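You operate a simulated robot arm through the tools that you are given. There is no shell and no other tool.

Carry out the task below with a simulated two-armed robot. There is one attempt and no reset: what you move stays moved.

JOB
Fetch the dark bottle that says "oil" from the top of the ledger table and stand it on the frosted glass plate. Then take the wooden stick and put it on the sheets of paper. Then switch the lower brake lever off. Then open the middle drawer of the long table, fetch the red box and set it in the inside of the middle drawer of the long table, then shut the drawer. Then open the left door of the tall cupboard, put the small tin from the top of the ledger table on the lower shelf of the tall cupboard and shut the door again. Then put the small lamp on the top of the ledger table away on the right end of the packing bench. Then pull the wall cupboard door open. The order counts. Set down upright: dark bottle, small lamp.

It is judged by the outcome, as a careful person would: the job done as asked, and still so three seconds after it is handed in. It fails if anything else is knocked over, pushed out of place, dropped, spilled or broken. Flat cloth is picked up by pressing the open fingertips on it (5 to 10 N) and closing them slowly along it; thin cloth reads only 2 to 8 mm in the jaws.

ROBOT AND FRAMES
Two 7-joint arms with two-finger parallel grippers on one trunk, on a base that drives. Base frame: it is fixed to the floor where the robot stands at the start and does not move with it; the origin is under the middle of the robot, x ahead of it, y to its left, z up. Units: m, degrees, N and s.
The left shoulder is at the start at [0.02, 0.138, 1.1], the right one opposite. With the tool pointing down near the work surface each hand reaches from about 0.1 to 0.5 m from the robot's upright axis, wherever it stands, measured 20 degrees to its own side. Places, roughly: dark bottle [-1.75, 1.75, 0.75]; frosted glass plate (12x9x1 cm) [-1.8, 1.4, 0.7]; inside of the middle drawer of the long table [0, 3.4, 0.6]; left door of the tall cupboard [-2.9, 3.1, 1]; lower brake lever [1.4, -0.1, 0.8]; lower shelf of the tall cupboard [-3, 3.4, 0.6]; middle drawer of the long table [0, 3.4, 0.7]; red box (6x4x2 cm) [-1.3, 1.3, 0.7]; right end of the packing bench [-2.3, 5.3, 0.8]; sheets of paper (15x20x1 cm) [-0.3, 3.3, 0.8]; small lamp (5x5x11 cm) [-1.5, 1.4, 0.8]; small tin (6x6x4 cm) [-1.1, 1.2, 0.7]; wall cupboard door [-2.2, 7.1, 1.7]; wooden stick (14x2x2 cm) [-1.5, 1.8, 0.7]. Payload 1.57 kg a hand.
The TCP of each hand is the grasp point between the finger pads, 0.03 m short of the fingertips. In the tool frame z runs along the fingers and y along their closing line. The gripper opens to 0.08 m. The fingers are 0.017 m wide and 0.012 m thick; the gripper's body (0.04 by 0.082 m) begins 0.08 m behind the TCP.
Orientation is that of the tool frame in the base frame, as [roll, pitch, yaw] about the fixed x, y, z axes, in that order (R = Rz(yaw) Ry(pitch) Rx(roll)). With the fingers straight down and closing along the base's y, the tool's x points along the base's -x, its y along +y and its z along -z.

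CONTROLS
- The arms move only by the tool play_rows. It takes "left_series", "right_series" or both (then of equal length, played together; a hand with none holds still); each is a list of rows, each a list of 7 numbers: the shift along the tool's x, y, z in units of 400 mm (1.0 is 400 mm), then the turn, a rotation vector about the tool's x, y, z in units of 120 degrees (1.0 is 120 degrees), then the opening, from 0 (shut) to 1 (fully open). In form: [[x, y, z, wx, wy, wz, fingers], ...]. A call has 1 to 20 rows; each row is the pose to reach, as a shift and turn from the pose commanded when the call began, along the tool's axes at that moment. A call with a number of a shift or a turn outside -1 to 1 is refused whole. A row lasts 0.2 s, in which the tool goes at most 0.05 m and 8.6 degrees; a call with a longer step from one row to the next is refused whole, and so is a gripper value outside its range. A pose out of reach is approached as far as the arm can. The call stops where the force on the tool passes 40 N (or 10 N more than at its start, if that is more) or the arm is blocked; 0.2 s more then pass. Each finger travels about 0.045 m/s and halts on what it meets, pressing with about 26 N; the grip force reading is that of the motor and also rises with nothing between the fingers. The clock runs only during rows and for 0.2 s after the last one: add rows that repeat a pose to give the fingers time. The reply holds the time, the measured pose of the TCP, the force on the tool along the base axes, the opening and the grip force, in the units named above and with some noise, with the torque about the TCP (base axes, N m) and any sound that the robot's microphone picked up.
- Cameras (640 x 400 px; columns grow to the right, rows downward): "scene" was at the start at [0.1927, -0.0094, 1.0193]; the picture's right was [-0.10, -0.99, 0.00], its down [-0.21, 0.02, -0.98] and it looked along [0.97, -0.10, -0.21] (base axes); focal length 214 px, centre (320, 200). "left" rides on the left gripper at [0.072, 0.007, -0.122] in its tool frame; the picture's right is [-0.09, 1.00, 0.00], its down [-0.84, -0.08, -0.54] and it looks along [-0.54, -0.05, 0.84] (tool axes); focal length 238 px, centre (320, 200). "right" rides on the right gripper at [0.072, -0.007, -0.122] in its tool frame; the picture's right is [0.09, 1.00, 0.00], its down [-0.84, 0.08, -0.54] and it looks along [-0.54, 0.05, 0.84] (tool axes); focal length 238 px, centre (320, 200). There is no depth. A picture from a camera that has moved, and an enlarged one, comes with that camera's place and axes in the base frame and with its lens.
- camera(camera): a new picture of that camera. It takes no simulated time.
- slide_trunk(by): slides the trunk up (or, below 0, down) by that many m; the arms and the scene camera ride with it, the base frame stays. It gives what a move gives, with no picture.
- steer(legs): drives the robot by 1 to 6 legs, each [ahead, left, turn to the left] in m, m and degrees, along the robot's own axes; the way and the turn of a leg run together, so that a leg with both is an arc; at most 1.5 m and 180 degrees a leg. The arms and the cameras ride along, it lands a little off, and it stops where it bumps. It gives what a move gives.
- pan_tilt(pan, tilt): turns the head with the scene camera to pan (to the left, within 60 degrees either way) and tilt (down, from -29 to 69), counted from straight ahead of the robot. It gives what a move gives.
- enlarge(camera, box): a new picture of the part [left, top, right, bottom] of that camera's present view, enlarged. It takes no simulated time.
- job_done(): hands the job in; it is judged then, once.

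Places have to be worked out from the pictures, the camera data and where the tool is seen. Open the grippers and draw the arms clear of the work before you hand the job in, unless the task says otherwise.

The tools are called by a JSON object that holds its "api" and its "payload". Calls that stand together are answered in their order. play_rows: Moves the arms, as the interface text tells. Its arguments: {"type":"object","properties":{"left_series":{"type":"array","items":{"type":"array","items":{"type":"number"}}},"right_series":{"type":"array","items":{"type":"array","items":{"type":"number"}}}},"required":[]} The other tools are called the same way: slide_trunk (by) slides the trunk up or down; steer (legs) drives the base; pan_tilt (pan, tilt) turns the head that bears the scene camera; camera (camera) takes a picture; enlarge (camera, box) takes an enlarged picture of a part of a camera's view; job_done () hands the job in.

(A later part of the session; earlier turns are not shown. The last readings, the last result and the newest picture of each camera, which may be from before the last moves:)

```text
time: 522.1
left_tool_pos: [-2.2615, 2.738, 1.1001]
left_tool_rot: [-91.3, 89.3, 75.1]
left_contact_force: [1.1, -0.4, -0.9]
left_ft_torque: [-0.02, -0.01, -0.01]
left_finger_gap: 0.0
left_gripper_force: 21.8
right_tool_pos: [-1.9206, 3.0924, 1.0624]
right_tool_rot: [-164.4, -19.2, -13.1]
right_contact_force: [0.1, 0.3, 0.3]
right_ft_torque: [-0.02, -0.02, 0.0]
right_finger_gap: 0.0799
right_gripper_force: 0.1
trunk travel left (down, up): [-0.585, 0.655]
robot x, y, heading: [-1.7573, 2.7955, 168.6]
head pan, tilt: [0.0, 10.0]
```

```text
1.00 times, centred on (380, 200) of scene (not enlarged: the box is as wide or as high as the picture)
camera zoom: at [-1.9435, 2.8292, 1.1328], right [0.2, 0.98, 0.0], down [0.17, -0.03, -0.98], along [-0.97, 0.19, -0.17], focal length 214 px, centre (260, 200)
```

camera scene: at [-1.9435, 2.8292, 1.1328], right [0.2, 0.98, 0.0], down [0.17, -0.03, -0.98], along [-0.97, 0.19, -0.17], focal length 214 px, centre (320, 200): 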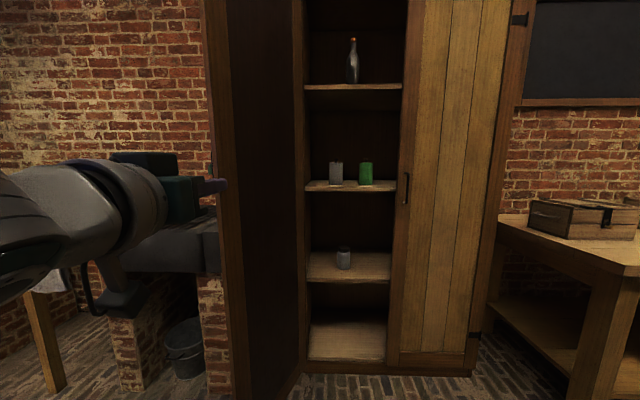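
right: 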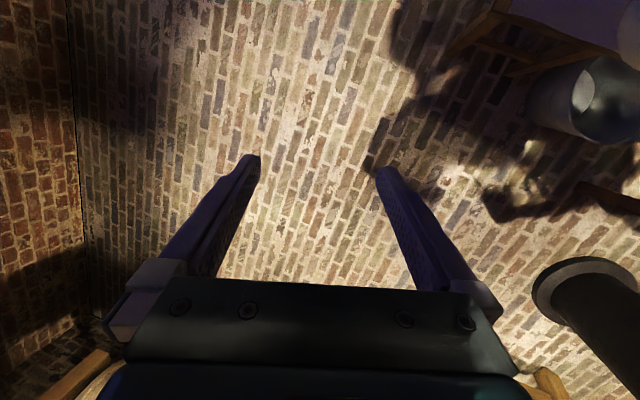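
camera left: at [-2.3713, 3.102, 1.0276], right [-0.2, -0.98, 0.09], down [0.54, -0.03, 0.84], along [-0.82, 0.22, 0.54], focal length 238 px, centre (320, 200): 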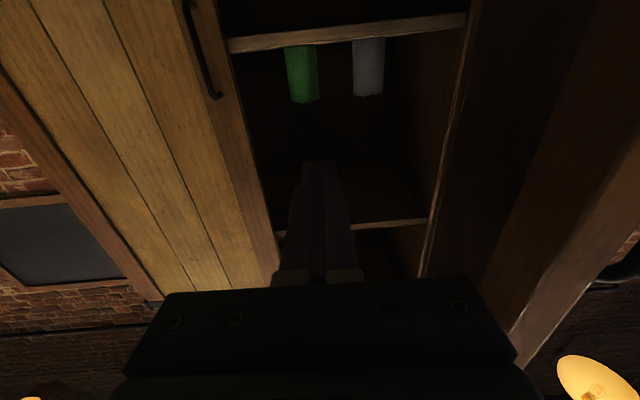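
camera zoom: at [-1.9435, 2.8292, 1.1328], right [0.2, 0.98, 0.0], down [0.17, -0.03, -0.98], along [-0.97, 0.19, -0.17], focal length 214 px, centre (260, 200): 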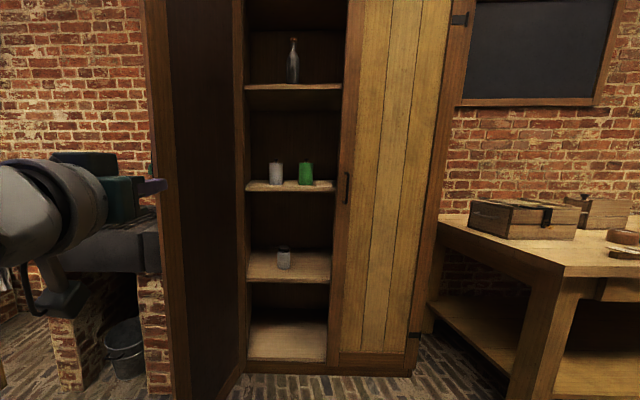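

Door stands open ~110° and the lower shelf (z≈0.56) is clear except one small jar. Folding the left hand back to point down.

{"api": "play_rows", "payload": {"left_series": [[0, 0, 0, 0, 0.0625, 0, 0.5], [0.01, 0, -0.01, 0, 0.125, 0, 0.8], [0.03, 0, -0.02, 0, 0.1875, 0, 1], [0.05, 0, -0.04, 0, 0.25, 0, 1], [0.07, 0, -0.06, 0, 0.3125, 0, 1], [0.09, 0, -0.08, 0, 0.375, 0, 1], [0.11, 0, -0.1, 0, 0.4375, 0, 1], [0.13, 0, -0.12, 0, 0.5, 0, 1], [0.15, 0, -0.14, 0, 0.5625, 0, 1], [0.17, 0, -0.16, 0, 0.625, 0, 1], [0.19, 0, -0.18, 0, 0.6875, 0, 1], [0.2, 0, -0.2, 0, 0.745, 0, 1], [0.2, 0, -0.2, 0, 0.745, 0, 1]]}}

{"api": "camera", "payload": {"camera": "scene"}}

```text
time: 524.9
left_tool_pos: [-2.1846, 2.7213, 1.0208]
left_tool_rot: [-179.4, 0.5, -13.4]
left_contact_force: [0.3, 0.5, 0.3]
left_ft_torque: [0.01, -0.05, -0.02]
left_finger_gap: 0.0801
left_gripper_force: 0.1
right_tool_pos: [-1.9226, 3.0927, 1.0614]
right_tool_rot: [-164.4, -19.1, -13.1]
right_contact_force: [0.2, -0.7, 0.1]
right_ft_torque: [-0.01, -0.04, -0.01]
right_finger_gap: 0.08
right_gripper_force: 0.2
trunk travel left (down, up): [-0.585, 0.655]
robot x, y, heading: [-1.7585, 2.7936, 168.9]
head pan, tilt: [0.0, 10.0]
```

```text
taken
camera scene: at [-1.9436, 2.8292, 1.1328], right [0.2, 0.98, 0.0], down [0.17, -0.03, -0.98], along [-0.97, 0.19, -0.17], focal length 214 px, centre (320, 200)
```

scene: 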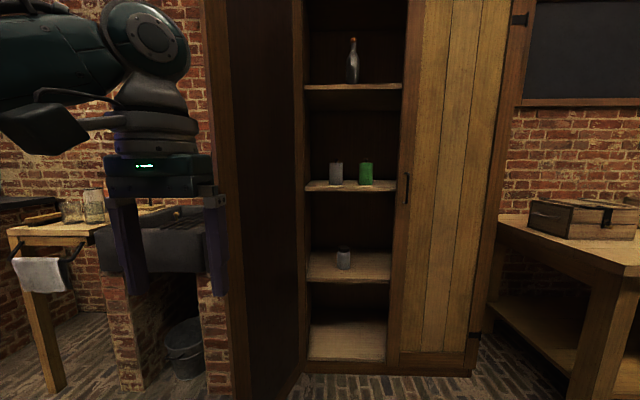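

Driving back round to the ledger table's south side (keeping clear of the open door and the sink).

{"api": "steer", "payload": {"legs": [[0, 0, 101], [0.45, 0, 0], [0, -0.64, 0], [1.5, 0, 0], [0.4, 0, 0], [0, 1.25, 0]]}}

{"api": "slide_trunk", "payload": {"by": 0.3}}

{"api": "steer", "payload": {"legs": [[0, 0, -158]]}}

{"api": "pan_tilt", "payload": {"pan": 0, "tilt": 45}}

{"api": "camera", "payload": {"camera": "scene"}}

```text
time: 550.1
left_tool_pos: [-0.9611, 0.0554, 1.0202]
left_tool_rot: [-179.3, 0.6, 89.3]
left_contact_force: [-0.3, 0.5, -0.6]
left_ft_torque: [0.03, 0.01, 0.03]
left_finger_gap: 0.0799
left_gripper_force: 0.1
right_tool_pos: [-1.3814, 0.2274, 1.062]
right_tool_rot: [-164.3, -19.1, 89.7]
right_contact_force: [0.0, -1.1, 0.5]
right_ft_torque: [0.0, -0.03, 0.0]
right_finger_gap: 0.0803
right_gripper_force: 0.0
trunk travel left (down, up): [-0.585, 0.655]
robot x, y, heading: [-1.125, 0.4595, -88.7]
head pan, tilt: [0.0, 10.0]
```

```text
time: 553.1
left_tool_pos: [-0.961, 0.0563, 1.3195]
left_tool_rot: [-179.3, 0.5, 89.3]
left_contact_force: [0.7, -0.3, -0.4]
left_ft_torque: [0.03, -0.01, -0.01]
left_finger_gap: 0.08
left_gripper_force: 0.1
right_tool_pos: [-1.3816, 0.2286, 1.3616]
right_tool_rot: [-164.3, -19.1, 89.7]
right_contact_force: [-1.0, 0.7, 0.5]
right_ft_torque: [-0.02, 0.0, 0.0]
right_finger_gap: 0.0798
right_gripper_force: 0.0
trunk travel left (down, up): [-0.885, 0.355]
robot x, y, heading: [-1.1256, 0.4577, -88.7]
head pan, tilt: [0.0, 10.0]
```

```text
time: 560.0
left_tool_pos: [-1.4267, 0.7702, 1.3206]
left_tool_rot: [-179.2, 0.7, -68.8]
left_contact_force: [0.0, 0.6, -1.2]
left_ft_torque: [0.01, 0.0, -0.07]
left_finger_gap: 0.08
left_gripper_force: 0.1
right_tool_pos: [-0.9731, 0.766, 1.3624]
right_tool_rot: [-164.4, -19.1, -68.5]
right_contact_force: [0.3, 0.2, -0.3]
right_ft_torque: [-0.01, -0.01, 0.01]
right_finger_gap: 0.08
right_gripper_force: 0.1
trunk travel left (down, up): [-0.885, 0.355]
robot x, y, heading: [-1.1228, 0.458, 113.4]
head pan, tilt: [0.0, 10.0]
```

```text
time: 561.0
left_tool_pos: [-1.4258, 0.771, 1.3196]
left_tool_rot: [-179.3, 0.6, -68.8]
left_contact_force: [0.1, -0.5, 0.3]
left_ft_torque: [-0.01, 0.02, 0.0]
left_finger_gap: 0.08
left_gripper_force: 0.0
right_tool_pos: [-0.9724, 0.7663, 1.3621]
right_tool_rot: [-164.4, -19.1, -68.6]
right_contact_force: [-0.4, -1.0, -0.7]
right_ft_torque: [0.03, -0.02, 0.0]
right_finger_gap: 0.08
right_gripper_force: 0.1
trunk travel left (down, up): [-0.885, 0.355]
robot x, y, heading: [-1.123, 0.4578, 113.2]
head pan, tilt: [0.0, 45.0]
```

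```text
taken
camera scene: at [-1.1962, 0.6246, 1.378], right [0.92, 0.4, 0.0], down [0.28, -0.65, -0.71], along [-0.28, 0.65, -0.71], focal length 214 px, centre (320, 200)
```

scene: 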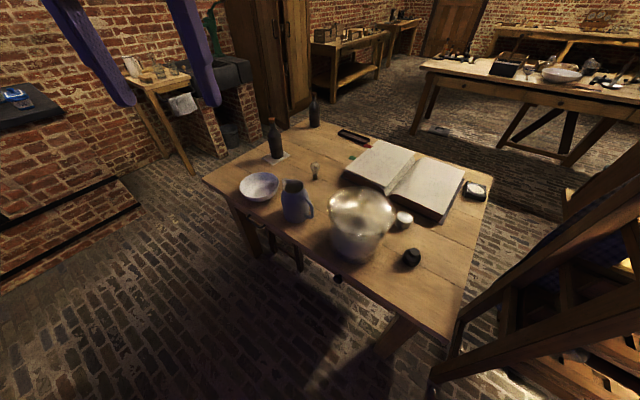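

Tin at ≈[-1.112, 1.23]; ink bottle and jar noted. I'll bring the right hand to a vertical pose, forward, while still high, then move the base in.

{"api": "play_rows", "payload": {"right_series": [[-0.074, 0.032, 0.003, -0.016, -0.02, 0.001, 1], [-0.149, 0.064, 0.006, -0.032, -0.04, 0.002, 1], [-0.223, 0.096, 0.008, -0.047, -0.06, 0.003, 1], [-0.298, 0.128, 0.011, -0.063, -0.08, 0.003, 1], [-0.372, 0.161, 0.014, -0.079, -0.1, 0.004, 1], [-0.446, 0.193, 0.017, -0.095, -0.12, 0.005, 1], [-0.521, 0.225, 0.019, -0.11, -0.14, 0.006, 1], [-0.595, 0.257, 0.022, -0.126, -0.16, 0.007, 1], [-0.595, 0.257, 0.022, -0.126, -0.16, 0.007, 1]]}}

{"api": "steer", "payload": {"legs": [[0.1, -0.159, -1], [0.17, 0, 0]]}}

{"api": "camera", "payload": {"camera": "right"}}

{"api": "camera", "payload": {"camera": "scene"}}

```text
time: 563.0
left_tool_pos: [-1.427, 0.7716, 1.3209]
left_tool_rot: [-179.3, 0.6, -68.8]
left_contact_force: [-0.9, 0.5, 0.2]
left_ft_torque: [-0.01, -0.02, 0.04]
left_finger_gap: 0.0801
left_gripper_force: 0.1
right_tool_pos: [-1.1393, 0.9299, 1.2494]
right_tool_rot: [-179.8, 0.0, -66.6]
right_contact_force: [0.6, 0.0, -0.8]
right_ft_torque: [0.0, 0.0, 0.02]
right_finger_gap: 0.0802
right_gripper_force: 0.0
trunk travel left (down, up): [-0.885, 0.355]
robot x, y, heading: [-1.1261, 0.459, 113.3]
head pan, tilt: [0.0, 45.0]
```

```text
time: 565.6
left_tool_pos: [-1.3788, 1.0861, 1.3208]
left_tool_rot: [-179.2, 0.6, -69.8]
left_contact_force: [0.2, -0.1, 1.4]
left_ft_torque: [-0.01, 0.06, -0.01]
left_finger_gap: 0.08
left_gripper_force: 0.0
right_tool_pos: [-1.0884, 1.2397, 1.2497]
right_tool_rot: [-179.9, -0.1, -67.6]
right_contact_force: [0.0, -0.1, -0.6]
right_ft_torque: [0.02, -0.02, 0.0]
right_finger_gap: 0.0801
right_gripper_force: 0.0
trunk travel left (down, up): [-0.885, 0.355]
robot x, y, heading: [-1.0843, 0.7694, 112.5]
head pan, tilt: [0.0, 45.0]
```

```text
taken
camera right: at [-1.0553, 1.1755, 1.3723], right [-0.89, -0.47, 0.0], down [-0.39, 0.74, 0.54], along [-0.25, 0.48, -0.84], focal length 238 px, centre (320, 200)
```

right: 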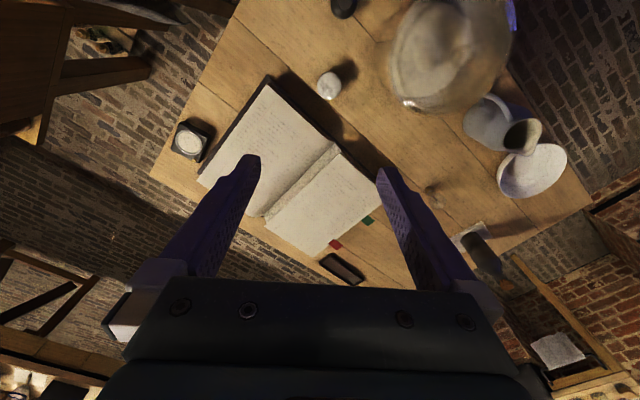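

```text
taken
camera scene: at [-1.1511, 0.936, 1.3779], right [0.92, 0.38, 0.0], down [0.27, -0.65, -0.71], along [-0.27, 0.65, -0.71], focal length 214 px, centre (320, 200)
```

scene: 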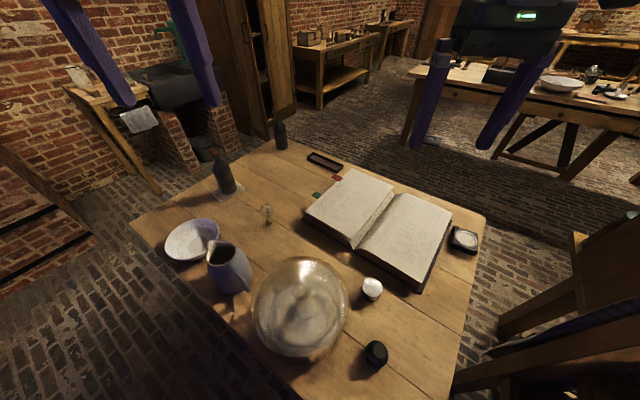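

Tin confirmed at ≈[-1.111, 1.229]. Before lowering the trunk I must lift the left hand clear of the jar and jug, and shift the right hand 2.5 cm left over the tin.

{"api": "play_rows", "payload": {"left_series": [[0, 0.03, -0.08, 0, 0, 0, 1], [0, 0.06, -0.16, 0, 0, 0, 1], [0, 0.09, -0.25, 0, 0, 0, 1], [0, 0.12, -0.34, 0, 0, 0, 1], [0, 0.15, -0.43, 0, 0, 0, 1], [0, 0.18, -0.52, 0, 0, 0, 1], [0, 0.2, -0.6, 0, 0, 0, 1], [0, 0.2, -0.6, 0, 0, 0, 1]], "right_series": [[0, 0.02, 0, 0, 0, 0, 1], [0, 0.04, 0, 0, 0, 0, 1], [0, 0.0625, 0, 0, 0, 0, 1], [0, 0.0625, 0, 0, 0, 0, 1], [0, 0.0625, 0, 0, 0, 0, 1], [0, 0.0625, 0, 0, 0, 0, 1], [0, 0.0625, 0, 0, 0, 0, 1], [0, 0.0625, 0, 0, 0, 0, 1]]}}

{"api": "pan_tilt", "payload": {"pan": 0, "tilt": 5}}

```text
time: 566.8
left_tool_pos: [-1.4288, 1.0452, 1.3856]
left_tool_rot: [-178.8, -12.2, -68.6]
left_contact_force: [0.8, 0.6, -0.4]
left_ft_torque: [-0.01, 0.02, 0.01]
left_finger_gap: 0.0801
left_gripper_force: 0.0
right_tool_pos: [-1.1121, 1.2305, 1.2491]
right_tool_rot: [-180.0, 0.0, -67.6]
right_contact_force: [-0.5, -0.2, -1.2]
right_ft_torque: [0.02, 0.0, -0.04]
right_finger_gap: 0.0801
right_gripper_force: 0.1
trunk travel left (down, up): [-0.885, 0.355]
robot x, y, heading: [-1.0821, 0.7705, 112.4]
head pan, tilt: [0.0, 45.0]
stopped in row 5 (left hand): the arm was blocked; the commanded pose is now the measured one
```

```text
time: 567.8
left_tool_pos: [-1.4286, 1.0463, 1.3856]
left_tool_rot: [-178.8, -12.3, -68.7]
left_contact_force: [-0.3, 0.6, 0.4]
left_ft_torque: [0.01, -0.02, 0.03]
left_finger_gap: 0.0801
left_gripper_force: 0.0
right_tool_pos: [-1.1129, 1.2309, 1.2504]
right_tool_rot: [-180.0, -0.1, -67.6]
right_contact_force: [-0.1, -0.4, 0.0]
right_ft_torque: [0.0, -0.03, 0.02]
right_finger_gap: 0.0798
right_gripper_force: 0.1
trunk travel left (down, up): [-0.885, 0.355]
robot x, y, heading: [-1.0804, 0.7713, 112.8]
head pan, tilt: [0.0, 5.0]
```

Left hand is up but still near the jar's line. I'll close its fingers and shift it further left, then lower the trunk in stages.

{"api": "play_rows", "payload": {"left_series": [[0, 0.05, 0, 0, 0, 0, 0.6], [0, 0.1, 0, 0, 0, 0, 0.3], [0, 0.15, 0, 0, 0, 0, 0], [0, 0.2, 0, 0, 0, 0, 0], [0, 0.2, 0, 0, 0, 0, 0]]}}

{"api": "slide_trunk", "payload": {"by": -0.25}}

{"api": "camera", "payload": {"camera": "right"}}

{"api": "camera", "payload": {"camera": "left"}}

```text
time: 569.0
left_tool_pos: [-1.5009, 1.015, 1.3788]
left_tool_rot: [-179.0, -13.3, -68.8]
left_contact_force: [0.0, 0.4, -1.2]
left_ft_torque: [0.0, 0.02, -0.02]
left_finger_gap: 0.0001
left_gripper_force: 12.2
right_tool_pos: [-1.1131, 1.2301, 1.2498]
right_tool_rot: [-179.9, -0.1, -67.6]
right_contact_force: [-0.5, -0.6, -0.2]
right_ft_torque: [0.01, 0.0, 0.03]
right_finger_gap: 0.0799
right_gripper_force: 0.1
trunk travel left (down, up): [-0.885, 0.355]
robot x, y, heading: [-1.0814, 0.7681, 112.6]
head pan, tilt: [0.0, 5.0]
```

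```text
time: 571.6
left_tool_pos: [-1.5032, 1.0149, 1.1289]
left_tool_rot: [-179.0, -13.1, -68.6]
left_contact_force: [0.2, -0.3, -0.1]
left_ft_torque: [0.02, -0.01, 0.02]
left_finger_gap: 0.0
left_gripper_force: 21.6
right_tool_pos: [-1.1125, 1.2306, 1.0002]
right_tool_rot: [-179.9, -0.1, -67.7]
right_contact_force: [-0.6, -0.5, 0.1]
right_ft_torque: [0.01, -0.03, 0.02]
right_finger_gap: 0.08
right_gripper_force: 0.0
trunk travel left (down, up): [-0.635, 0.605]
robot x, y, heading: [-1.0812, 0.7675, 112.5]
head pan, tilt: [0.0, 5.0]
```

```text
taken
camera right: at [-1.0785, 1.1659, 1.1221], right [-0.89, -0.46, 0.0], down [-0.39, 0.74, 0.54], along [-0.25, 0.48, -0.84], focal length 238 px, centre (320, 200)
```

right: 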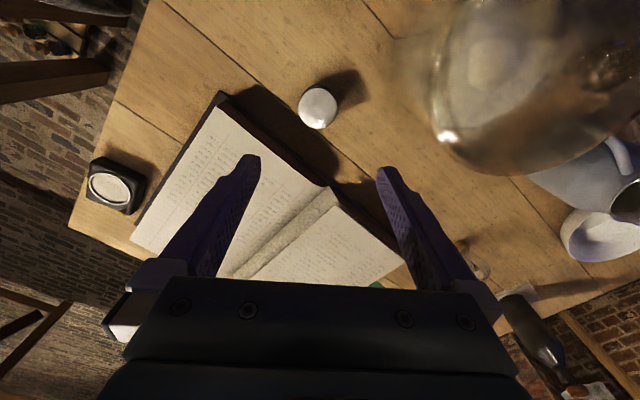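

```text
taken
camera left: at [-1.4946, 0.9716, 1.2639], right [-0.96, -0.28, -0.04], down [-0.28, 0.9, 0.34], along [-0.06, 0.34, -0.94], focal length 238 px, centre (320, 200)
```

left: 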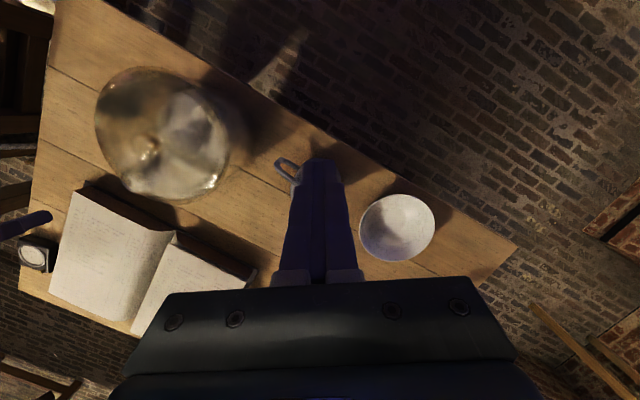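

The tin is right under the right hand. Lowering the trunk 12 cm more (left hand stays ~10 cm above the jug) and re-checking.

{"api": "slide_trunk", "payload": {"by": -0.12}}

{"api": "play_rows", "payload": {"right_series": [[0, 0, 0.05, 0, 0, 0, 1], [0, 0, 0.1, 0, 0, 0, 1], [0, 0, 0.16, 0, 0, 0, 1], [0, 0, 0.16, 0, 0, 0, 1]]}}

{"api": "camera", "payload": {"camera": "right"}}

```text
time: 573.1
left_tool_pos: [-1.5026, 1.0129, 1.0096]
left_tool_rot: [-178.8, -13.1, -68.6]
left_contact_force: [0.1, -0.2, 0.0]
left_ft_torque: [-0.01, -0.02, -0.02]
left_finger_gap: 0.0
left_gripper_force: 20.8
right_tool_pos: [-1.1129, 1.2316, 0.8799]
right_tool_rot: [-179.8, -0.1, -67.6]
right_contact_force: [0.3, -0.3, 0.3]
right_ft_torque: [0.01, 0.01, 0.02]
right_finger_gap: 0.0799
right_gripper_force: 0.0
trunk travel left (down, up): [-0.515, 0.725]
robot x, y, heading: [-1.0795, 0.7667, 112.2]
head pan, tilt: [0.0, 5.0]
```

```text
time: 574.1
left_tool_pos: [-1.5023, 1.0152, 1.0094]
left_tool_rot: [-178.8, -13.1, -68.7]
left_contact_force: [0.7, 0.0, 0.2]
left_ft_torque: [0.02, 0.04, -0.03]
left_finger_gap: 0.0
left_gripper_force: 21.6
right_tool_pos: [-1.1115, 1.2308, 0.8155]
right_tool_rot: [-179.9, -0.1, -67.6]
right_contact_force: [-0.5, -0.1, -0.1]
right_ft_torque: [0.01, 0.03, 0.0]
right_finger_gap: 0.0798
right_gripper_force: 0.2
trunk travel left (down, up): [-0.515, 0.725]
robot x, y, heading: [-1.0838, 0.7661, 112.5]
head pan, tilt: [0.0, 5.0]
```

```text
taken
camera right: at [-1.0778, 1.166, 0.9377], right [-0.89, -0.47, 0.0], down [-0.39, 0.74, 0.54], along [-0.25, 0.48, -0.84], focal length 238 px, centre (320, 200)
```

right: 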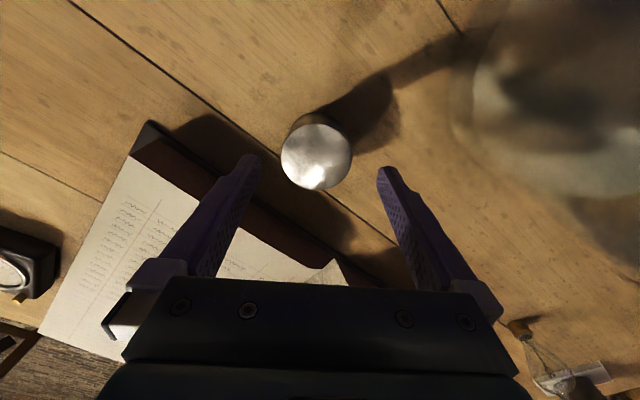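

Tin centred (3 mm off), fingers clear of the book. Descending 6 cm and closing.

{"api": "play_rows", "payload": {"right_series": [[0, -0.008, 0.05, 0, 0, 0, 1], [0, -0.008, 0.1, 0, 0, 0, 1], [0, -0.008, 0.14, 0, 0, 0, 1], [0, -0.008, 0.148, 0, 0, 0, 1], [0, -0.008, 0.148, 0, 0, 0, 0.8], [0, -0.008, 0.148, 0, 0, 0, 0.6], [0, -0.008, 0.148, 0, 0, 0, 0.4], [0, -0.008, 0.148, 0, 0, 0, 0.4]]}}

{"api": "camera", "payload": {"camera": "right"}}

```text
time: 575.9
left_tool_pos: [-1.5016, 1.0147, 1.0095]
left_tool_rot: [-178.8, -13.1, -68.7]
left_contact_force: [-0.3, 0.7, -0.5]
left_ft_torque: [0.01, -0.01, 0.02]
left_finger_gap: 0.0002
left_gripper_force: 21.8
right_tool_pos: [-1.108, 1.2304, 0.7555]
right_tool_rot: [-179.9, -0.1, -67.6]
right_contact_force: [-0.5, -1.0, -0.4]
right_ft_torque: [0.01, 0.0, 0.03]
right_finger_gap: 0.0565
right_gripper_force: 26.6
trunk travel left (down, up): [-0.515, 0.725]
robot x, y, heading: [-1.0825, 0.7692, 112.2]
head pan, tilt: [0.0, 5.0]
```

```text
taken
camera right: at [-1.0747, 1.167, 0.8785], right [-0.89, -0.46, 0.0], down [-0.39, 0.74, 0.54], along [-0.25, 0.48, -0.84], focal length 238 px, centre (320, 200)
```

right: 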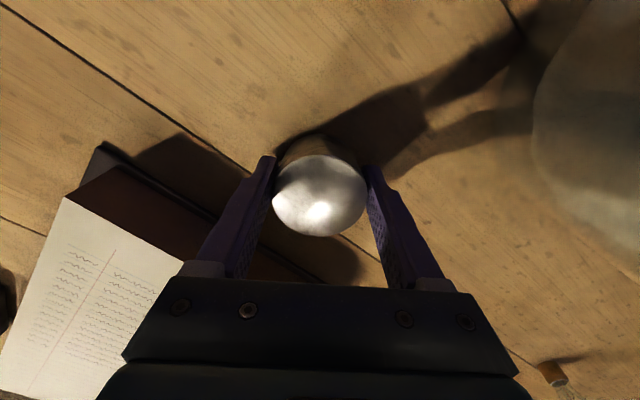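

Tin gripped (56.5 mm). Lifting straight up, then raising the trunk and backing out.

{"api": "play_rows", "payload": {"right_series": [[0, 0, -0.04, 0, 0, 0, 0.4], [0, 0, -0.1, 0, 0, 0, 0.4], [0, 0, -0.18, 0, 0, 0, 0.4], [0, 0, -0.27, 0, 0, 0, 0.4], [0, 0, -0.36, 0, 0, 0, 0.4], [0, 0, -0.45, 0, 0, 0, 0.4]]}}

{"api": "slide_trunk", "payload": {"by": 0.3}}

{"api": "camera", "payload": {"camera": "right"}}

{"api": "pan_tilt", "payload": {"pan": 0, "tilt": 45}}

{"api": "camera", "payload": {"camera": "scene"}}

```text
time: 577.3
left_tool_pos: [-1.5026, 1.0158, 1.0095]
left_tool_rot: [-178.8, -13.1, -68.7]
left_contact_force: [-0.3, 0.5, 0.9]
left_ft_torque: [0.01, 0.0, -0.01]
left_finger_gap: 0.0001
left_gripper_force: 21.5
right_tool_pos: [-1.1086, 1.2322, 0.9376]
right_tool_rot: [-179.9, 0.0, -67.7]
right_contact_force: [-0.3, -0.4, -0.4]
right_ft_torque: [0.0, 0.02, -0.01]
right_finger_gap: 0.0566
right_gripper_force: 26.0
trunk travel left (down, up): [-0.515, 0.725]
robot x, y, heading: [-1.0825, 0.7706, 112.5]
head pan, tilt: [0.0, 5.0]
```

```text
time: 580.3
left_tool_pos: [-1.5022, 1.0142, 1.3102]
left_tool_rot: [-178.9, -13.1, -68.5]
left_contact_force: [0.3, 0.2, 0.1]
left_ft_torque: [-0.03, 0.01, -0.01]
left_finger_gap: 0.0
left_gripper_force: 21.1
right_tool_pos: [-1.1088, 1.2314, 1.2371]
right_tool_rot: [-179.8, 0.0, -67.7]
right_contact_force: [0.1, 0.7, -0.5]
right_ft_torque: [-0.03, -0.01, 0.0]
right_finger_gap: 0.0562
right_gripper_force: 26.1
trunk travel left (down, up): [-0.815, 0.425]
robot x, y, heading: [-1.0832, 0.7701, 112.6]
head pan, tilt: [0.0, 5.0]
```

```text
taken
camera right: at [-1.0759, 1.1671, 1.3591], right [-0.89, -0.46, 0.0], down [-0.39, 0.74, 0.54], along [-0.25, 0.48, -0.84], focal length 238 px, centre (320, 200)
```

right: 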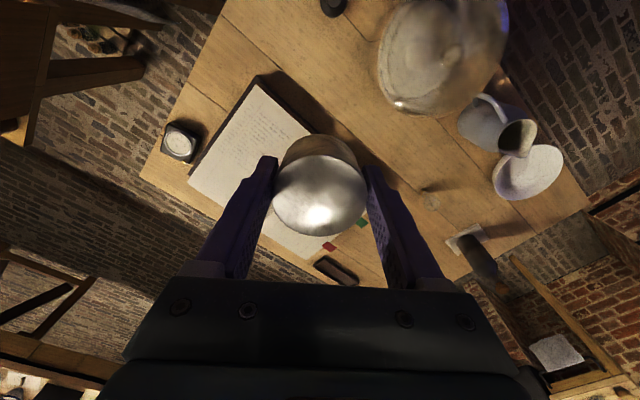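

```text
time: 581.4
left_tool_pos: [-1.5018, 1.014, 1.3092]
left_tool_rot: [-178.8, -13.1, -68.6]
left_contact_force: [0.0, -0.7, 0.4]
left_ft_torque: [0.01, -0.01, 0.03]
left_finger_gap: 0.0001
left_gripper_force: 21.3
right_tool_pos: [-1.1101, 1.2306, 1.237]
right_tool_rot: [-179.9, -0.1, -67.7]
right_contact_force: [-0.4, -0.3, 0.3]
right_ft_torque: [0.03, -0.01, 0.01]
right_finger_gap: 0.0562
right_gripper_force: 26.1
trunk travel left (down, up): [-0.815, 0.425]
robot x, y, heading: [-1.0782, 0.7708, 112.4]
head pan, tilt: [0.0, 45.0]
```

```text
taken
camera scene: at [-1.1511, 0.936, 1.3079], right [0.92, 0.38, 0.0], down [0.27, -0.65, -0.71], along [-0.27, 0.65, -0.71], focal length 214 px, centre (320, 200)
```

scene: 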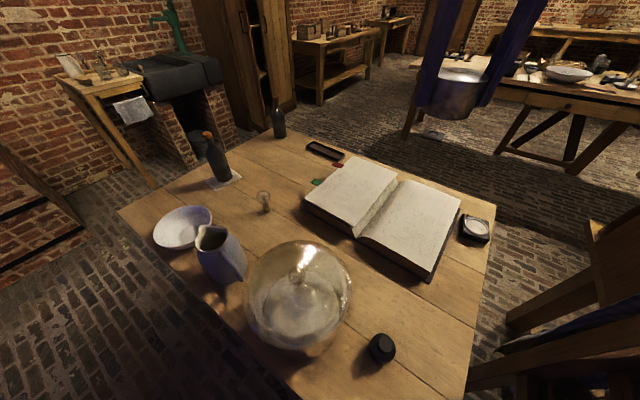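

Tin secured and everything else undisturbed. I'll back away from the table and tuck the left arm into its compact starting pose, since the space by the open door will be tight.

{"api": "steer", "payload": {"legs": [[-0.35, 0, 0]]}}

{"api": "pan_tilt", "payload": {"pan": 0, "tilt": 12}}

{"api": "play_rows", "payload": {"left_series": [[0.041, -0.051, 0.004, 0, 0, 0, 0], [0.082, -0.102, 0.009, 0, 0, 0, 0], [0.123, -0.154, 0.013, 0, 0, 0, 0], [0.164, -0.205, 0.018, 0, 0, 0, 0], [0.205, -0.256, 0.022, 0, 0, 0, 0], [0.246, -0.307, 0.026, 0, -0.01, 0, 0], [0.287, -0.359, 0.031, 0, -0.015, 0, 0], [0.328, -0.41, 0.035, 0, -0.02, 0, 0], [0.328, -0.41, 0.035, 0, -0.02, 0, 0]]}}

```text
time: 583.6
left_tool_pos: [-1.371, 0.6947, 1.3084]
left_tool_rot: [-178.9, -13.1, -68.7]
left_contact_force: [0.9, -0.1, 0.0]
left_ft_torque: [-0.02, 0.02, 0.0]
left_finger_gap: 0.0
left_gripper_force: 21.5
right_tool_pos: [-0.9766, 0.9115, 1.2379]
right_tool_rot: [-179.9, -0.1, -67.6]
right_contact_force: [0.2, 0.1, -0.7]
right_ft_torque: [-0.01, -0.05, 0.0]
right_finger_gap: 0.0562
right_gripper_force: 26.3
trunk travel left (down, up): [-0.815, 0.425]
robot x, y, heading: [-0.9544, 0.4458, 112.7]
head pan, tilt: [0.0, 45.0]
```

```text
time: 584.6
left_tool_pos: [-1.3701, 0.6948, 1.3086]
left_tool_rot: [-178.9, -13.1, -68.7]
left_contact_force: [-0.2, 0.9, -0.1]
left_ft_torque: [0.01, -0.02, 0.0]
left_finger_gap: 0.0
left_gripper_force: 21.1
right_tool_pos: [-0.9771, 0.9107, 1.2357]
right_tool_rot: [-179.8, -0.1, -67.6]
right_contact_force: [0.9, 0.7, -1.1]
right_ft_torque: [-0.02, -0.03, 0.02]
right_finger_gap: 0.0562
right_gripper_force: 26.3
trunk travel left (down, up): [-0.815, 0.425]
robot x, y, heading: [-0.9504, 0.4466, 112.3]
head pan, tilt: [0.0, 12.0]
```

```text
time: 586.6
left_tool_pos: [-1.1695, 0.6258, 1.3093]
left_tool_rot: [-179.6, -15.7, -67.0]
left_contact_force: [0.7, -0.5, -0.6]
left_ft_torque: [0.0, 0.01, -0.02]
left_finger_gap: 0.0
left_gripper_force: 20.9
right_tool_pos: [-0.9771, 0.9119, 1.2364]
right_tool_rot: [-180.0, -0.2, -67.6]
right_contact_force: [0.5, -0.9, -1.0]
right_ft_torque: [0.01, 0.02, -0.01]
right_finger_gap: 0.0563
right_gripper_force: 26.2
trunk travel left (down, up): [-0.815, 0.425]
robot x, y, heading: [-0.9463, 0.4491, 112.9]
head pan, tilt: [0.0, 12.0]
```

Left arm is compact now. Driving back to the cupboard by the usual route.

{"api": "steer", "payload": {"legs": [[0, 0, 67.3], [1.47, 0, 0], [0, 0, -90], [1.5, 0, 0], [0.3, 0, 0], [0, -0.6, 0]]}}

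{"api": "steer", "payload": {"legs": [[0.75, 0, 0], [0, 0, 78.7]]}}

{"api": "camera", "payload": {"camera": "scene"}}

```text
time: 612.4
left_tool_pos: [-1.9169, 2.4897, 1.3063]
left_tool_rot: [177.8, -15.5, -91.1]
left_contact_force: [0.7, 0.2, 0.2]
left_ft_torque: [0.03, 0.01, 0.02]
left_finger_gap: 0.0
left_gripper_force: 21.0
right_tool_pos: [-1.6232, 2.6763, 1.2365]
right_tool_rot: [180.0, -0.1, -90.9]
right_contact_force: [0.3, 0.9, -1.0]
right_ft_torque: [-0.02, -0.02, -0.02]
right_finger_gap: 0.0562
right_gripper_force: 26.3
trunk travel left (down, up): [-0.815, 0.425]
robot x, y, heading: [-1.7816, 2.2379, 89.0]
head pan, tilt: [0.0, 12.0]
```

```text
time: 619.9
left_tool_pos: [-2.0403, 2.908, 1.3071]
left_tool_rot: [177.7, -15.5, -12.0]
left_contact_force: [-0.7, 0.4, 0.2]
left_ft_torque: [0.02, 0.01, -0.01]
left_finger_gap: 0.0
left_gripper_force: 21.1
right_tool_pos: [-2.1714, 3.2324, 1.2369]
right_tool_rot: [-179.9, -0.1, -11.8]
right_contact_force: [0.4, 0.1, -0.8]
right_ft_torque: [-0.02, 0.0, 0.02]
right_finger_gap: 0.0559
right_gripper_force: 26.2
trunk travel left (down, up): [-0.815, 0.425]
robot x, y, heading: [-1.7736, 2.9924, 168.1]
head pan, tilt: [0.0, 12.0]
```

```text
taken
camera scene: at [-1.9614, 3.0339, 1.3596], right [0.2, 0.98, 0.0], down [0.2, -0.04, -0.98], along [-0.96, 0.2, -0.21], focal length 214 px, centre (320, 200)
```

scene: 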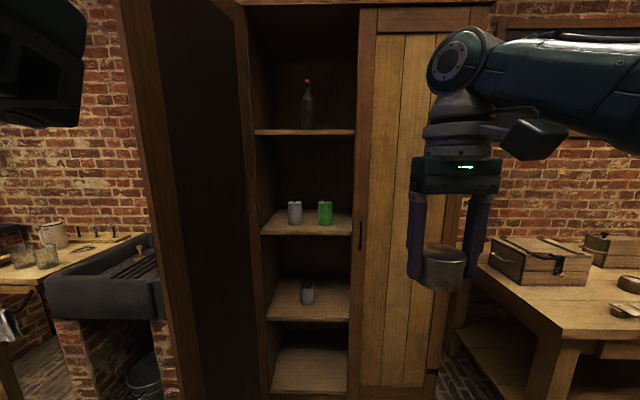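

The door only opens to ~97°, so my left elbow would foul it if I used the right hand. I'll transfer the tin to the left hand via the packing bench next door (also a chance to view it). Driving over to the bench.

{"api": "steer", "payload": {"legs": [[0.1, 0, 0], [0, -1.25, 0]]}}

{"api": "pan_tilt", "payload": {"pan": 20, "tilt": 25}}

{"api": "camera", "payload": {"camera": "scene"}}

{"api": "pan_tilt", "payload": {"pan": -30, "tilt": 20}}

{"api": "camera", "payload": {"camera": "scene"}}

```text
time: 626.9
left_tool_pos: [-1.8827, 4.1545, 1.3068]
left_tool_rot: [177.7, -15.4, -12.3]
left_contact_force: [0.5, 0.1, 0.1]
left_ft_torque: [0.0, 0.0, 0.03]
left_finger_gap: 0.0001
left_gripper_force: 21.5
right_tool_pos: [-2.0109, 4.4792, 1.2371]
right_tool_rot: [-179.8, -0.1, -12.0]
right_contact_force: [-0.4, -0.1, -0.9]
right_ft_torque: [0.0, 0.0, -0.03]
right_finger_gap: 0.0559
right_gripper_force: 26.1
trunk travel left (down, up): [-0.815, 0.425]
robot x, y, heading: [-1.6154, 4.2395, 168.0]
head pan, tilt: [0.0, 12.0]
```

```text
time: 627.8
left_tool_pos: [-1.8818, 4.1549, 1.3052]
left_tool_rot: [177.7, -15.5, -12.3]
left_contact_force: [0.8, 0.0, 0.3]
left_ft_torque: [0.03, 0.01, 0.01]
left_finger_gap: 0.0002
left_gripper_force: 21.1
right_tool_pos: [-2.0119, 4.4782, 1.2376]
right_tool_rot: [-179.9, -0.2, -12.0]
right_contact_force: [-0.1, 0.2, -0.9]
right_ft_torque: [-0.01, 0.0, -0.03]
right_finger_gap: 0.0561
right_gripper_force: 25.9
trunk travel left (down, up): [-0.815, 0.425]
robot x, y, heading: [-1.6149, 4.2445, 168.1]
head pan, tilt: [20.0, 25.0]
```

```text
taken
camera scene: at [-1.803, 4.248, 1.3385], right [-0.14, 0.99, 0.0], down [0.42, 0.06, -0.91], along [-0.9, -0.13, -0.42], focal length 214 px, centre (320, 200)
```

scene: 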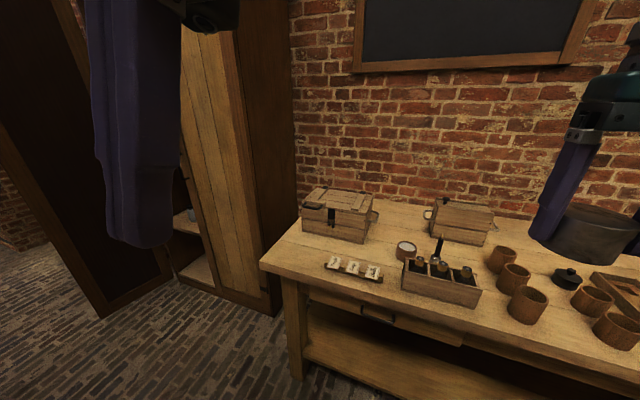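

```text
time: 628.9
left_tool_pos: [-1.8819, 4.1554, 1.3058]
left_tool_rot: [177.7, -15.7, -12.3]
left_contact_force: [-0.6, 0.0, -0.4]
left_ft_torque: [0.01, 0.02, 0.0]
left_finger_gap: 0.0002
left_gripper_force: 21.1
right_tool_pos: [-2.0119, 4.4797, 1.2362]
right_tool_rot: [-179.8, -0.1, -12.0]
right_contact_force: [-1.3, 0.2, -0.7]
right_ft_torque: [0.03, -0.04, 0.0]
right_finger_gap: 0.0556
right_gripper_force: 26.3
trunk travel left (down, up): [-0.815, 0.425]
robot x, y, heading: [-1.6118, 4.2382, 168.0]
head pan, tilt: [-30.0, 20.0]
```

```text
taken
camera scene: at [-1.7811, 4.323, 1.3465], right [0.67, 0.74, 0.0], down [0.25, -0.23, -0.94], along [-0.7, 0.63, -0.34], focal length 214 px, centre (320, 200)
```

scene: 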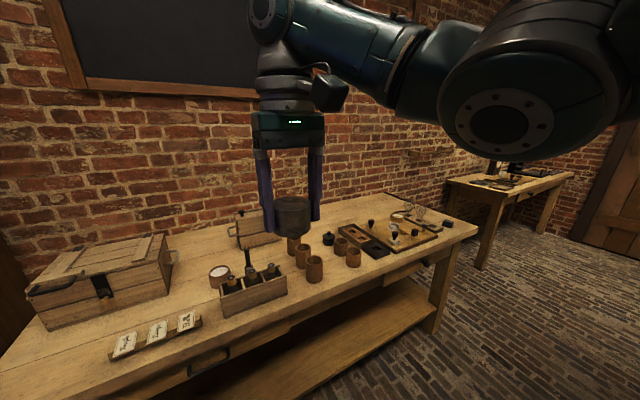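

The bench's near-left corner is free around [-2.48, 4.06]. I'll set the tin down there with the right hand. Moving into position.

{"api": "pan_tilt", "payload": {"pan": 0, "tilt": 35}}

{"api": "steer", "payload": {"legs": [[0, 0.509, 0], [0.373, 0, 0]]}}

{"api": "slide_trunk", "payload": {"by": -0.25}}

{"api": "camera", "payload": {"camera": "right"}}

{"api": "camera", "payload": {"camera": "scene"}}

```text
time: 629.9
left_tool_pos: [-1.8833, 4.1546, 1.3065]
left_tool_rot: [177.7, -15.6, -12.3]
left_contact_force: [0.0, -0.6, -0.6]
left_ft_torque: [0.0, 0.0, -0.02]
left_finger_gap: 0.0
left_gripper_force: 20.9
right_tool_pos: [-2.0121, 4.4785, 1.2368]
right_tool_rot: [179.9, -0.1, -12.1]
right_contact_force: [0.0, 0.1, 0.0]
right_ft_torque: [0.02, 0.0, 0.0]
right_finger_gap: 0.056
right_gripper_force: 25.9
trunk travel left (down, up): [-0.815, 0.425]
robot x, y, heading: [-1.6136, 4.2409, 168.0]
head pan, tilt: [0.0, 35.0]
```

```text
time: 634.8
left_tool_pos: [-2.3506, 3.7335, 1.306]
left_tool_rot: [177.8, -15.6, -12.1]
left_contact_force: [-0.2, -0.5, 0.2]
left_ft_torque: [0.0, 0.0, 0.01]
left_finger_gap: 0.0
left_gripper_force: 21.3
right_tool_pos: [-2.4798, 4.0577, 1.2372]
right_tool_rot: [-179.8, -0.2, -12.0]
right_contact_force: [-0.7, -0.4, -0.5]
right_ft_torque: [-0.01, 0.0, 0.0]
right_finger_gap: 0.056
right_gripper_force: 26.9
trunk travel left (down, up): [-0.815, 0.425]
robot x, y, heading: [-2.0831, 3.8188, 168.2]
head pan, tilt: [0.0, 35.0]
```

```text
time: 637.4
left_tool_pos: [-2.3507, 3.7329, 1.0564]
left_tool_rot: [177.7, -15.6, -12.3]
left_contact_force: [0.0, 0.6, -0.1]
left_ft_torque: [0.01, -0.02, -0.02]
left_finger_gap: 0.0002
left_gripper_force: 21.1
right_tool_pos: [-2.4799, 4.0576, 0.987]
right_tool_rot: [-179.9, 0.0, -12.0]
right_contact_force: [-0.4, 0.8, -0.1]
right_ft_torque: [-0.04, -0.02, 0.01]
right_finger_gap: 0.0562
right_gripper_force: 26.5
trunk travel left (down, up): [-0.565, 0.675]
robot x, y, heading: [-2.0821, 3.8165, 167.9]
head pan, tilt: [0.0, 35.0]
```

```text
taken
camera right: at [-2.4079, 4.0489, 1.109], right [-0.12, -0.99, 0.0], down [-0.84, 0.1, 0.54], along [-0.54, 0.06, -0.84], focal length 238 px, centre (320, 200)
```

right: 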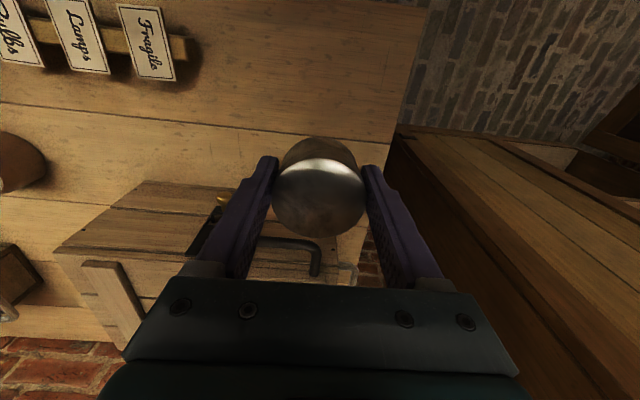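

```text
taken
camera scene: at [-2.266, 3.858, 1.0727], right [0.21, 0.98, 0.0], down [0.56, -0.12, -0.82], along [-0.8, 0.17, -0.57], focal length 214 px, centre (320, 200)
```

scene: 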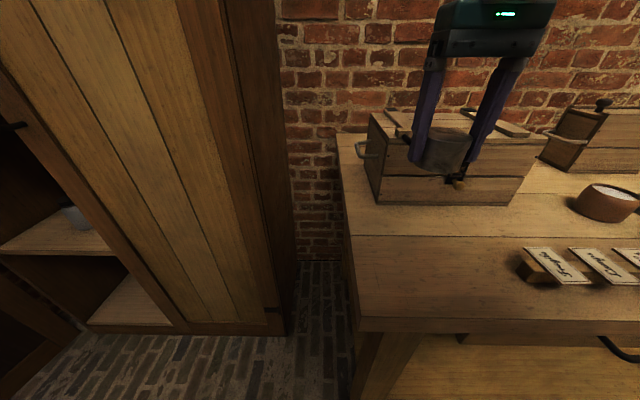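

The spot directly below is bare wood, 11 cm from the bench's left edge. Lowering the tin.

{"api": "play_rows", "payload": {"right_series": [[0, 0, 0.08, 0, 0, 0, 0.4], [0, 0, 0.16, 0, 0, 0, 0.4], [0, 0, 0.24, 0, 0, 0, 0.4], [0, 0, 0.32, 0, 0, 0, 0.4], [0, 0, 0.38, 0, 0, 0, 0.4], [0, 0, 0.38, 0, 0, 0, 0.4]]}}

{"api": "enlarge", "payload": {"camera": "scene", "box": [330, 130, 530, 330]}}

```text
time: 638.8
left_tool_pos: [-2.3503, 3.7338, 1.0561]
left_tool_rot: [177.7, -15.6, -12.3]
left_contact_force: [0.2, -0.4, 0.3]
left_ft_torque: [0.02, 0.01, 0.03]
left_finger_gap: 0.0001
left_gripper_force: 21.6
right_tool_pos: [-2.4804, 4.0587, 0.8357]
right_tool_rot: [180.0, 0.0, -12.0]
right_contact_force: [5.3, -2.3, 15.0]
right_ft_torque: [0.07, -0.15, -0.02]
right_finger_gap: 0.0562
right_gripper_force: 26.3
trunk travel left (down, up): [-0.565, 0.675]
robot x, y, heading: [-2.0821, 3.8208, 168.0]
head pan, tilt: [0.0, 35.0]
```

```text
2.00 times, centred on (430, 230) of scene
camera zoom: at [-2.266, 3.8582, 1.073], right [0.21, 0.98, 0.0], down [0.56, -0.12, -0.82], along [-0.8, 0.17, -0.57], focal length 429 px, centre (100, 140)
```

zoom: 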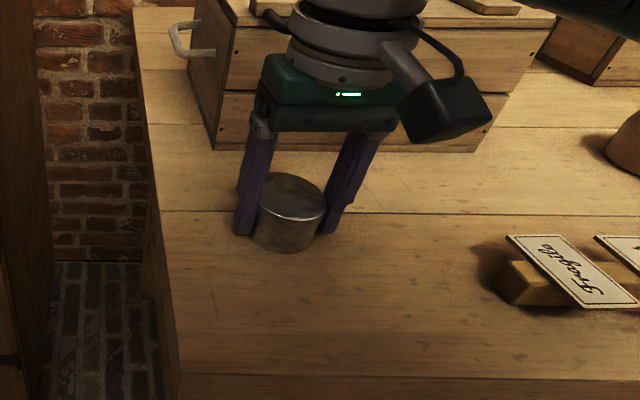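

Contact at 0.836, so the bench top is ≈0.802. Easing, releasing, and lifting the right hand.

{"api": "play_rows", "payload": {"right_series": [[0, 0, -0.003, 0, 0, 0, 0.4], [0, 0, -0.003, 0, 0, 0, 0.8], [0, 0, -0.003, 0, 0, 0, 1], [0, 0, -0.003, 0, 0, 0, 1], [0, 0, -0.06, 0, 0, 0, 1], [0, 0, -0.14, 0, 0, 0, 1], [0, 0, -0.24, 0, 0, 0, 1], [0, 0, -0.34, 0, 0, 0, 1], [0, 0, -0.44, 0, 0, 0, 1]]}}

{"api": "steer", "payload": {"legs": [[-0.25, 0, 0], [0, -0.27, 0]]}}

{"api": "camera", "payload": {"camera": "scene"}}

```text
time: 640.8
left_tool_pos: [-2.3505, 3.7335, 1.0561]
left_tool_rot: [177.8, -15.6, -12.3]
left_contact_force: [0.4, 0.4, -0.6]
left_ft_torque: [0.01, -0.01, -0.02]
left_finger_gap: 0.0
left_gripper_force: 21.3
right_tool_pos: [-2.4792, 4.0576, 1.0122]
right_tool_rot: [-179.9, -0.1, -12.0]
right_contact_force: [-0.4, -0.2, 0.4]
right_ft_torque: [0.02, -0.03, 0.0]
right_finger_gap: 0.08
right_gripper_force: 0.1
trunk travel left (down, up): [-0.565, 0.675]
robot x, y, heading: [-2.0829, 3.8191, 168.0]
head pan, tilt: [0.0, 35.0]
```

```text
time: 644.1
left_tool_pos: [-2.0493, 3.948, 1.0562]
left_tool_rot: [177.8, -15.6, -12.2]
left_contact_force: [0.3, -0.3, 0.2]
left_ft_torque: [-0.04, -0.02, 0.01]
left_finger_gap: 0.0
left_gripper_force: 21.5
right_tool_pos: [-2.1774, 4.2715, 1.0112]
right_tool_rot: [-179.9, -0.2, -12.0]
right_contact_force: [-0.8, 0.1, 0.2]
right_ft_torque: [0.01, -0.03, 0.05]
right_finger_gap: 0.0801
right_gripper_force: 0.0
trunk travel left (down, up): [-0.565, 0.675]
robot x, y, heading: [-1.7755, 4.0322, 167.8]
head pan, tilt: [0.0, 35.0]
```

```text
taken
camera scene: at [-1.9644, 4.0718, 1.0727], right [0.21, 0.98, 0.0], down [0.56, -0.12, -0.82], along [-0.8, 0.17, -0.57], focal length 214 px, centre (320, 200)
```

scene: 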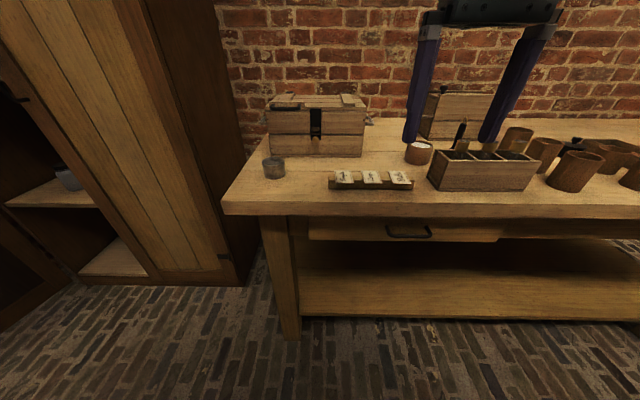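

Tin stands on the bench corner. Now swinging the left hand out to a 45° forward tilt to re-grasp it.

{"api": "play_rows", "payload": {"left_series": [[-0.063, 0.003, 0.018, 0, -0.063, 0, 0.5], [-0.127, 0.006, 0.036, 0, -0.126, 0, 1], [-0.19, 0.009, 0.054, 0, -0.189, 0, 1], [-0.254, 0.012, 0.072, 0, -0.2525, 0, 1], [-0.317, 0.016, 0.09, 0, -0.316, 0, 1], [-0.38, 0.019, 0.108, 0, -0.379, 0, 1], [-0.444, 0.022, 0.126, 0, -0.442, 0, 1], [-0.507, 0.025, 0.144, 0, -0.505, 0, 1], [-0.507, 0.025, 0.144, 0, -0.505, 0, 1]]}}

{"api": "camera", "payload": {"camera": "left"}}

{"api": "camera", "payload": {"camera": "scene"}}

```text
time: 646.1
left_tool_pos: [-2.2277, 3.9737, 0.9454]
left_tool_rot: [176.8, 45.0, -15.1]
left_contact_force: [-0.7, -0.6, 0.3]
left_ft_torque: [0.03, -0.02, 0.0]
left_finger_gap: 0.0801
left_gripper_force: 0.0
right_tool_pos: [-2.1786, 4.2708, 1.0118]
right_tool_rot: [-179.9, 0.0, -12.0]
right_contact_force: [-0.1, 0.8, 0.4]
right_ft_torque: [-0.02, 0.0, 0.02]
right_finger_gap: 0.0801
right_gripper_force: 0.0
trunk travel left (down, up): [-0.565, 0.675]
robot x, y, heading: [-1.7776, 4.0337, 167.9]
head pan, tilt: [0.0, 35.0]
```

```text
taken
camera left: at [-2.0946, 3.9376, 0.9806], right [-0.28, -0.95, 0.1], down [-0.18, 0.16, 0.97], along [-0.94, 0.26, -0.21], focal length 238 px, centre (320, 200)
```

left: 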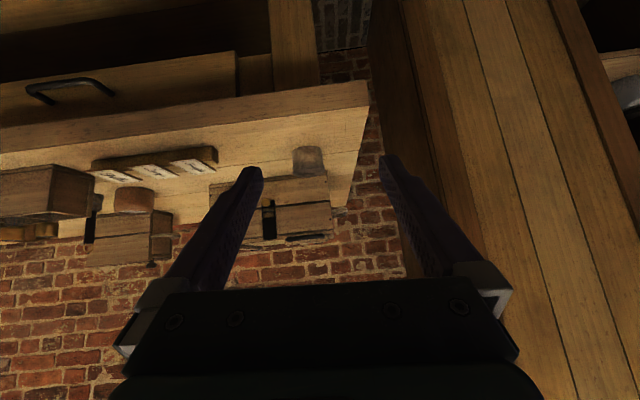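

```text
taken
camera scene: at [-1.9645, 4.0717, 1.0727], right [0.21, 0.98, 0.0], down [0.56, -0.12, -0.82], along [-0.8, 0.17, -0.57], focal length 214 px, centre (320, 200)
```

scene: 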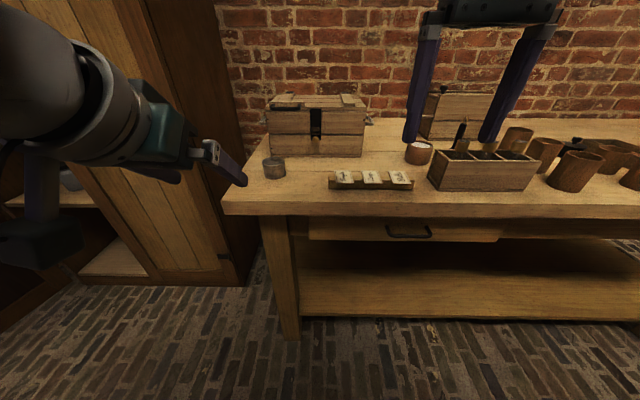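

Tin is 26.5 cm ahead and 3 cm right of the left TCP. Base moves 15 cm ahead and 3 cm right, leaving a straight 45° approach.

{"api": "steer", "payload": {"legs": [[0.152, -0.0325, 0]]}}

{"api": "camera", "payload": {"camera": "left"}}

```text
time: 647.5
left_tool_pos: [-2.3691, 4.0357, 0.9464]
left_tool_rot: [176.8, 45.0, -15.0]
left_contact_force: [0.1, 0.5, 0.5]
left_ft_torque: [0.01, -0.02, 0.01]
left_finger_gap: 0.08
left_gripper_force: 0.1
right_tool_pos: [-2.3195, 4.3345, 1.0105]
right_tool_rot: [-179.9, -0.1, -12.0]
right_contact_force: [-0.2, -0.4, -0.9]
right_ft_torque: [0.01, -0.02, -0.04]
right_finger_gap: 0.0801
right_gripper_force: 0.1
trunk travel left (down, up): [-0.565, 0.675]
robot x, y, heading: [-1.922, 4.0957, 168.0]
head pan, tilt: [0.0, 35.0]
```

```text
taken
camera left: at [-2.2364, 4.0006, 0.9809], right [-0.28, -0.95, 0.1], down [-0.18, 0.16, 0.97], along [-0.94, 0.26, -0.21], focal length 238 px, centre (320, 200)
```

left: 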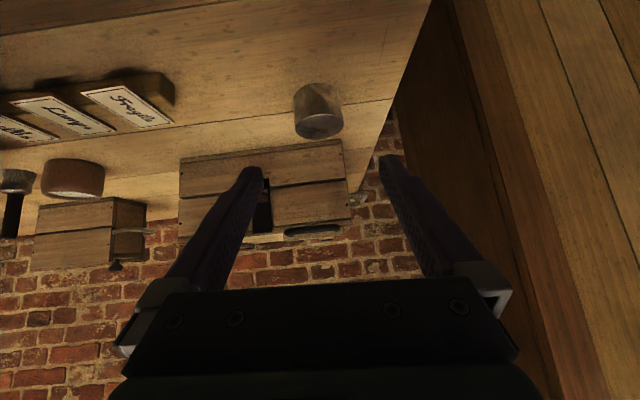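

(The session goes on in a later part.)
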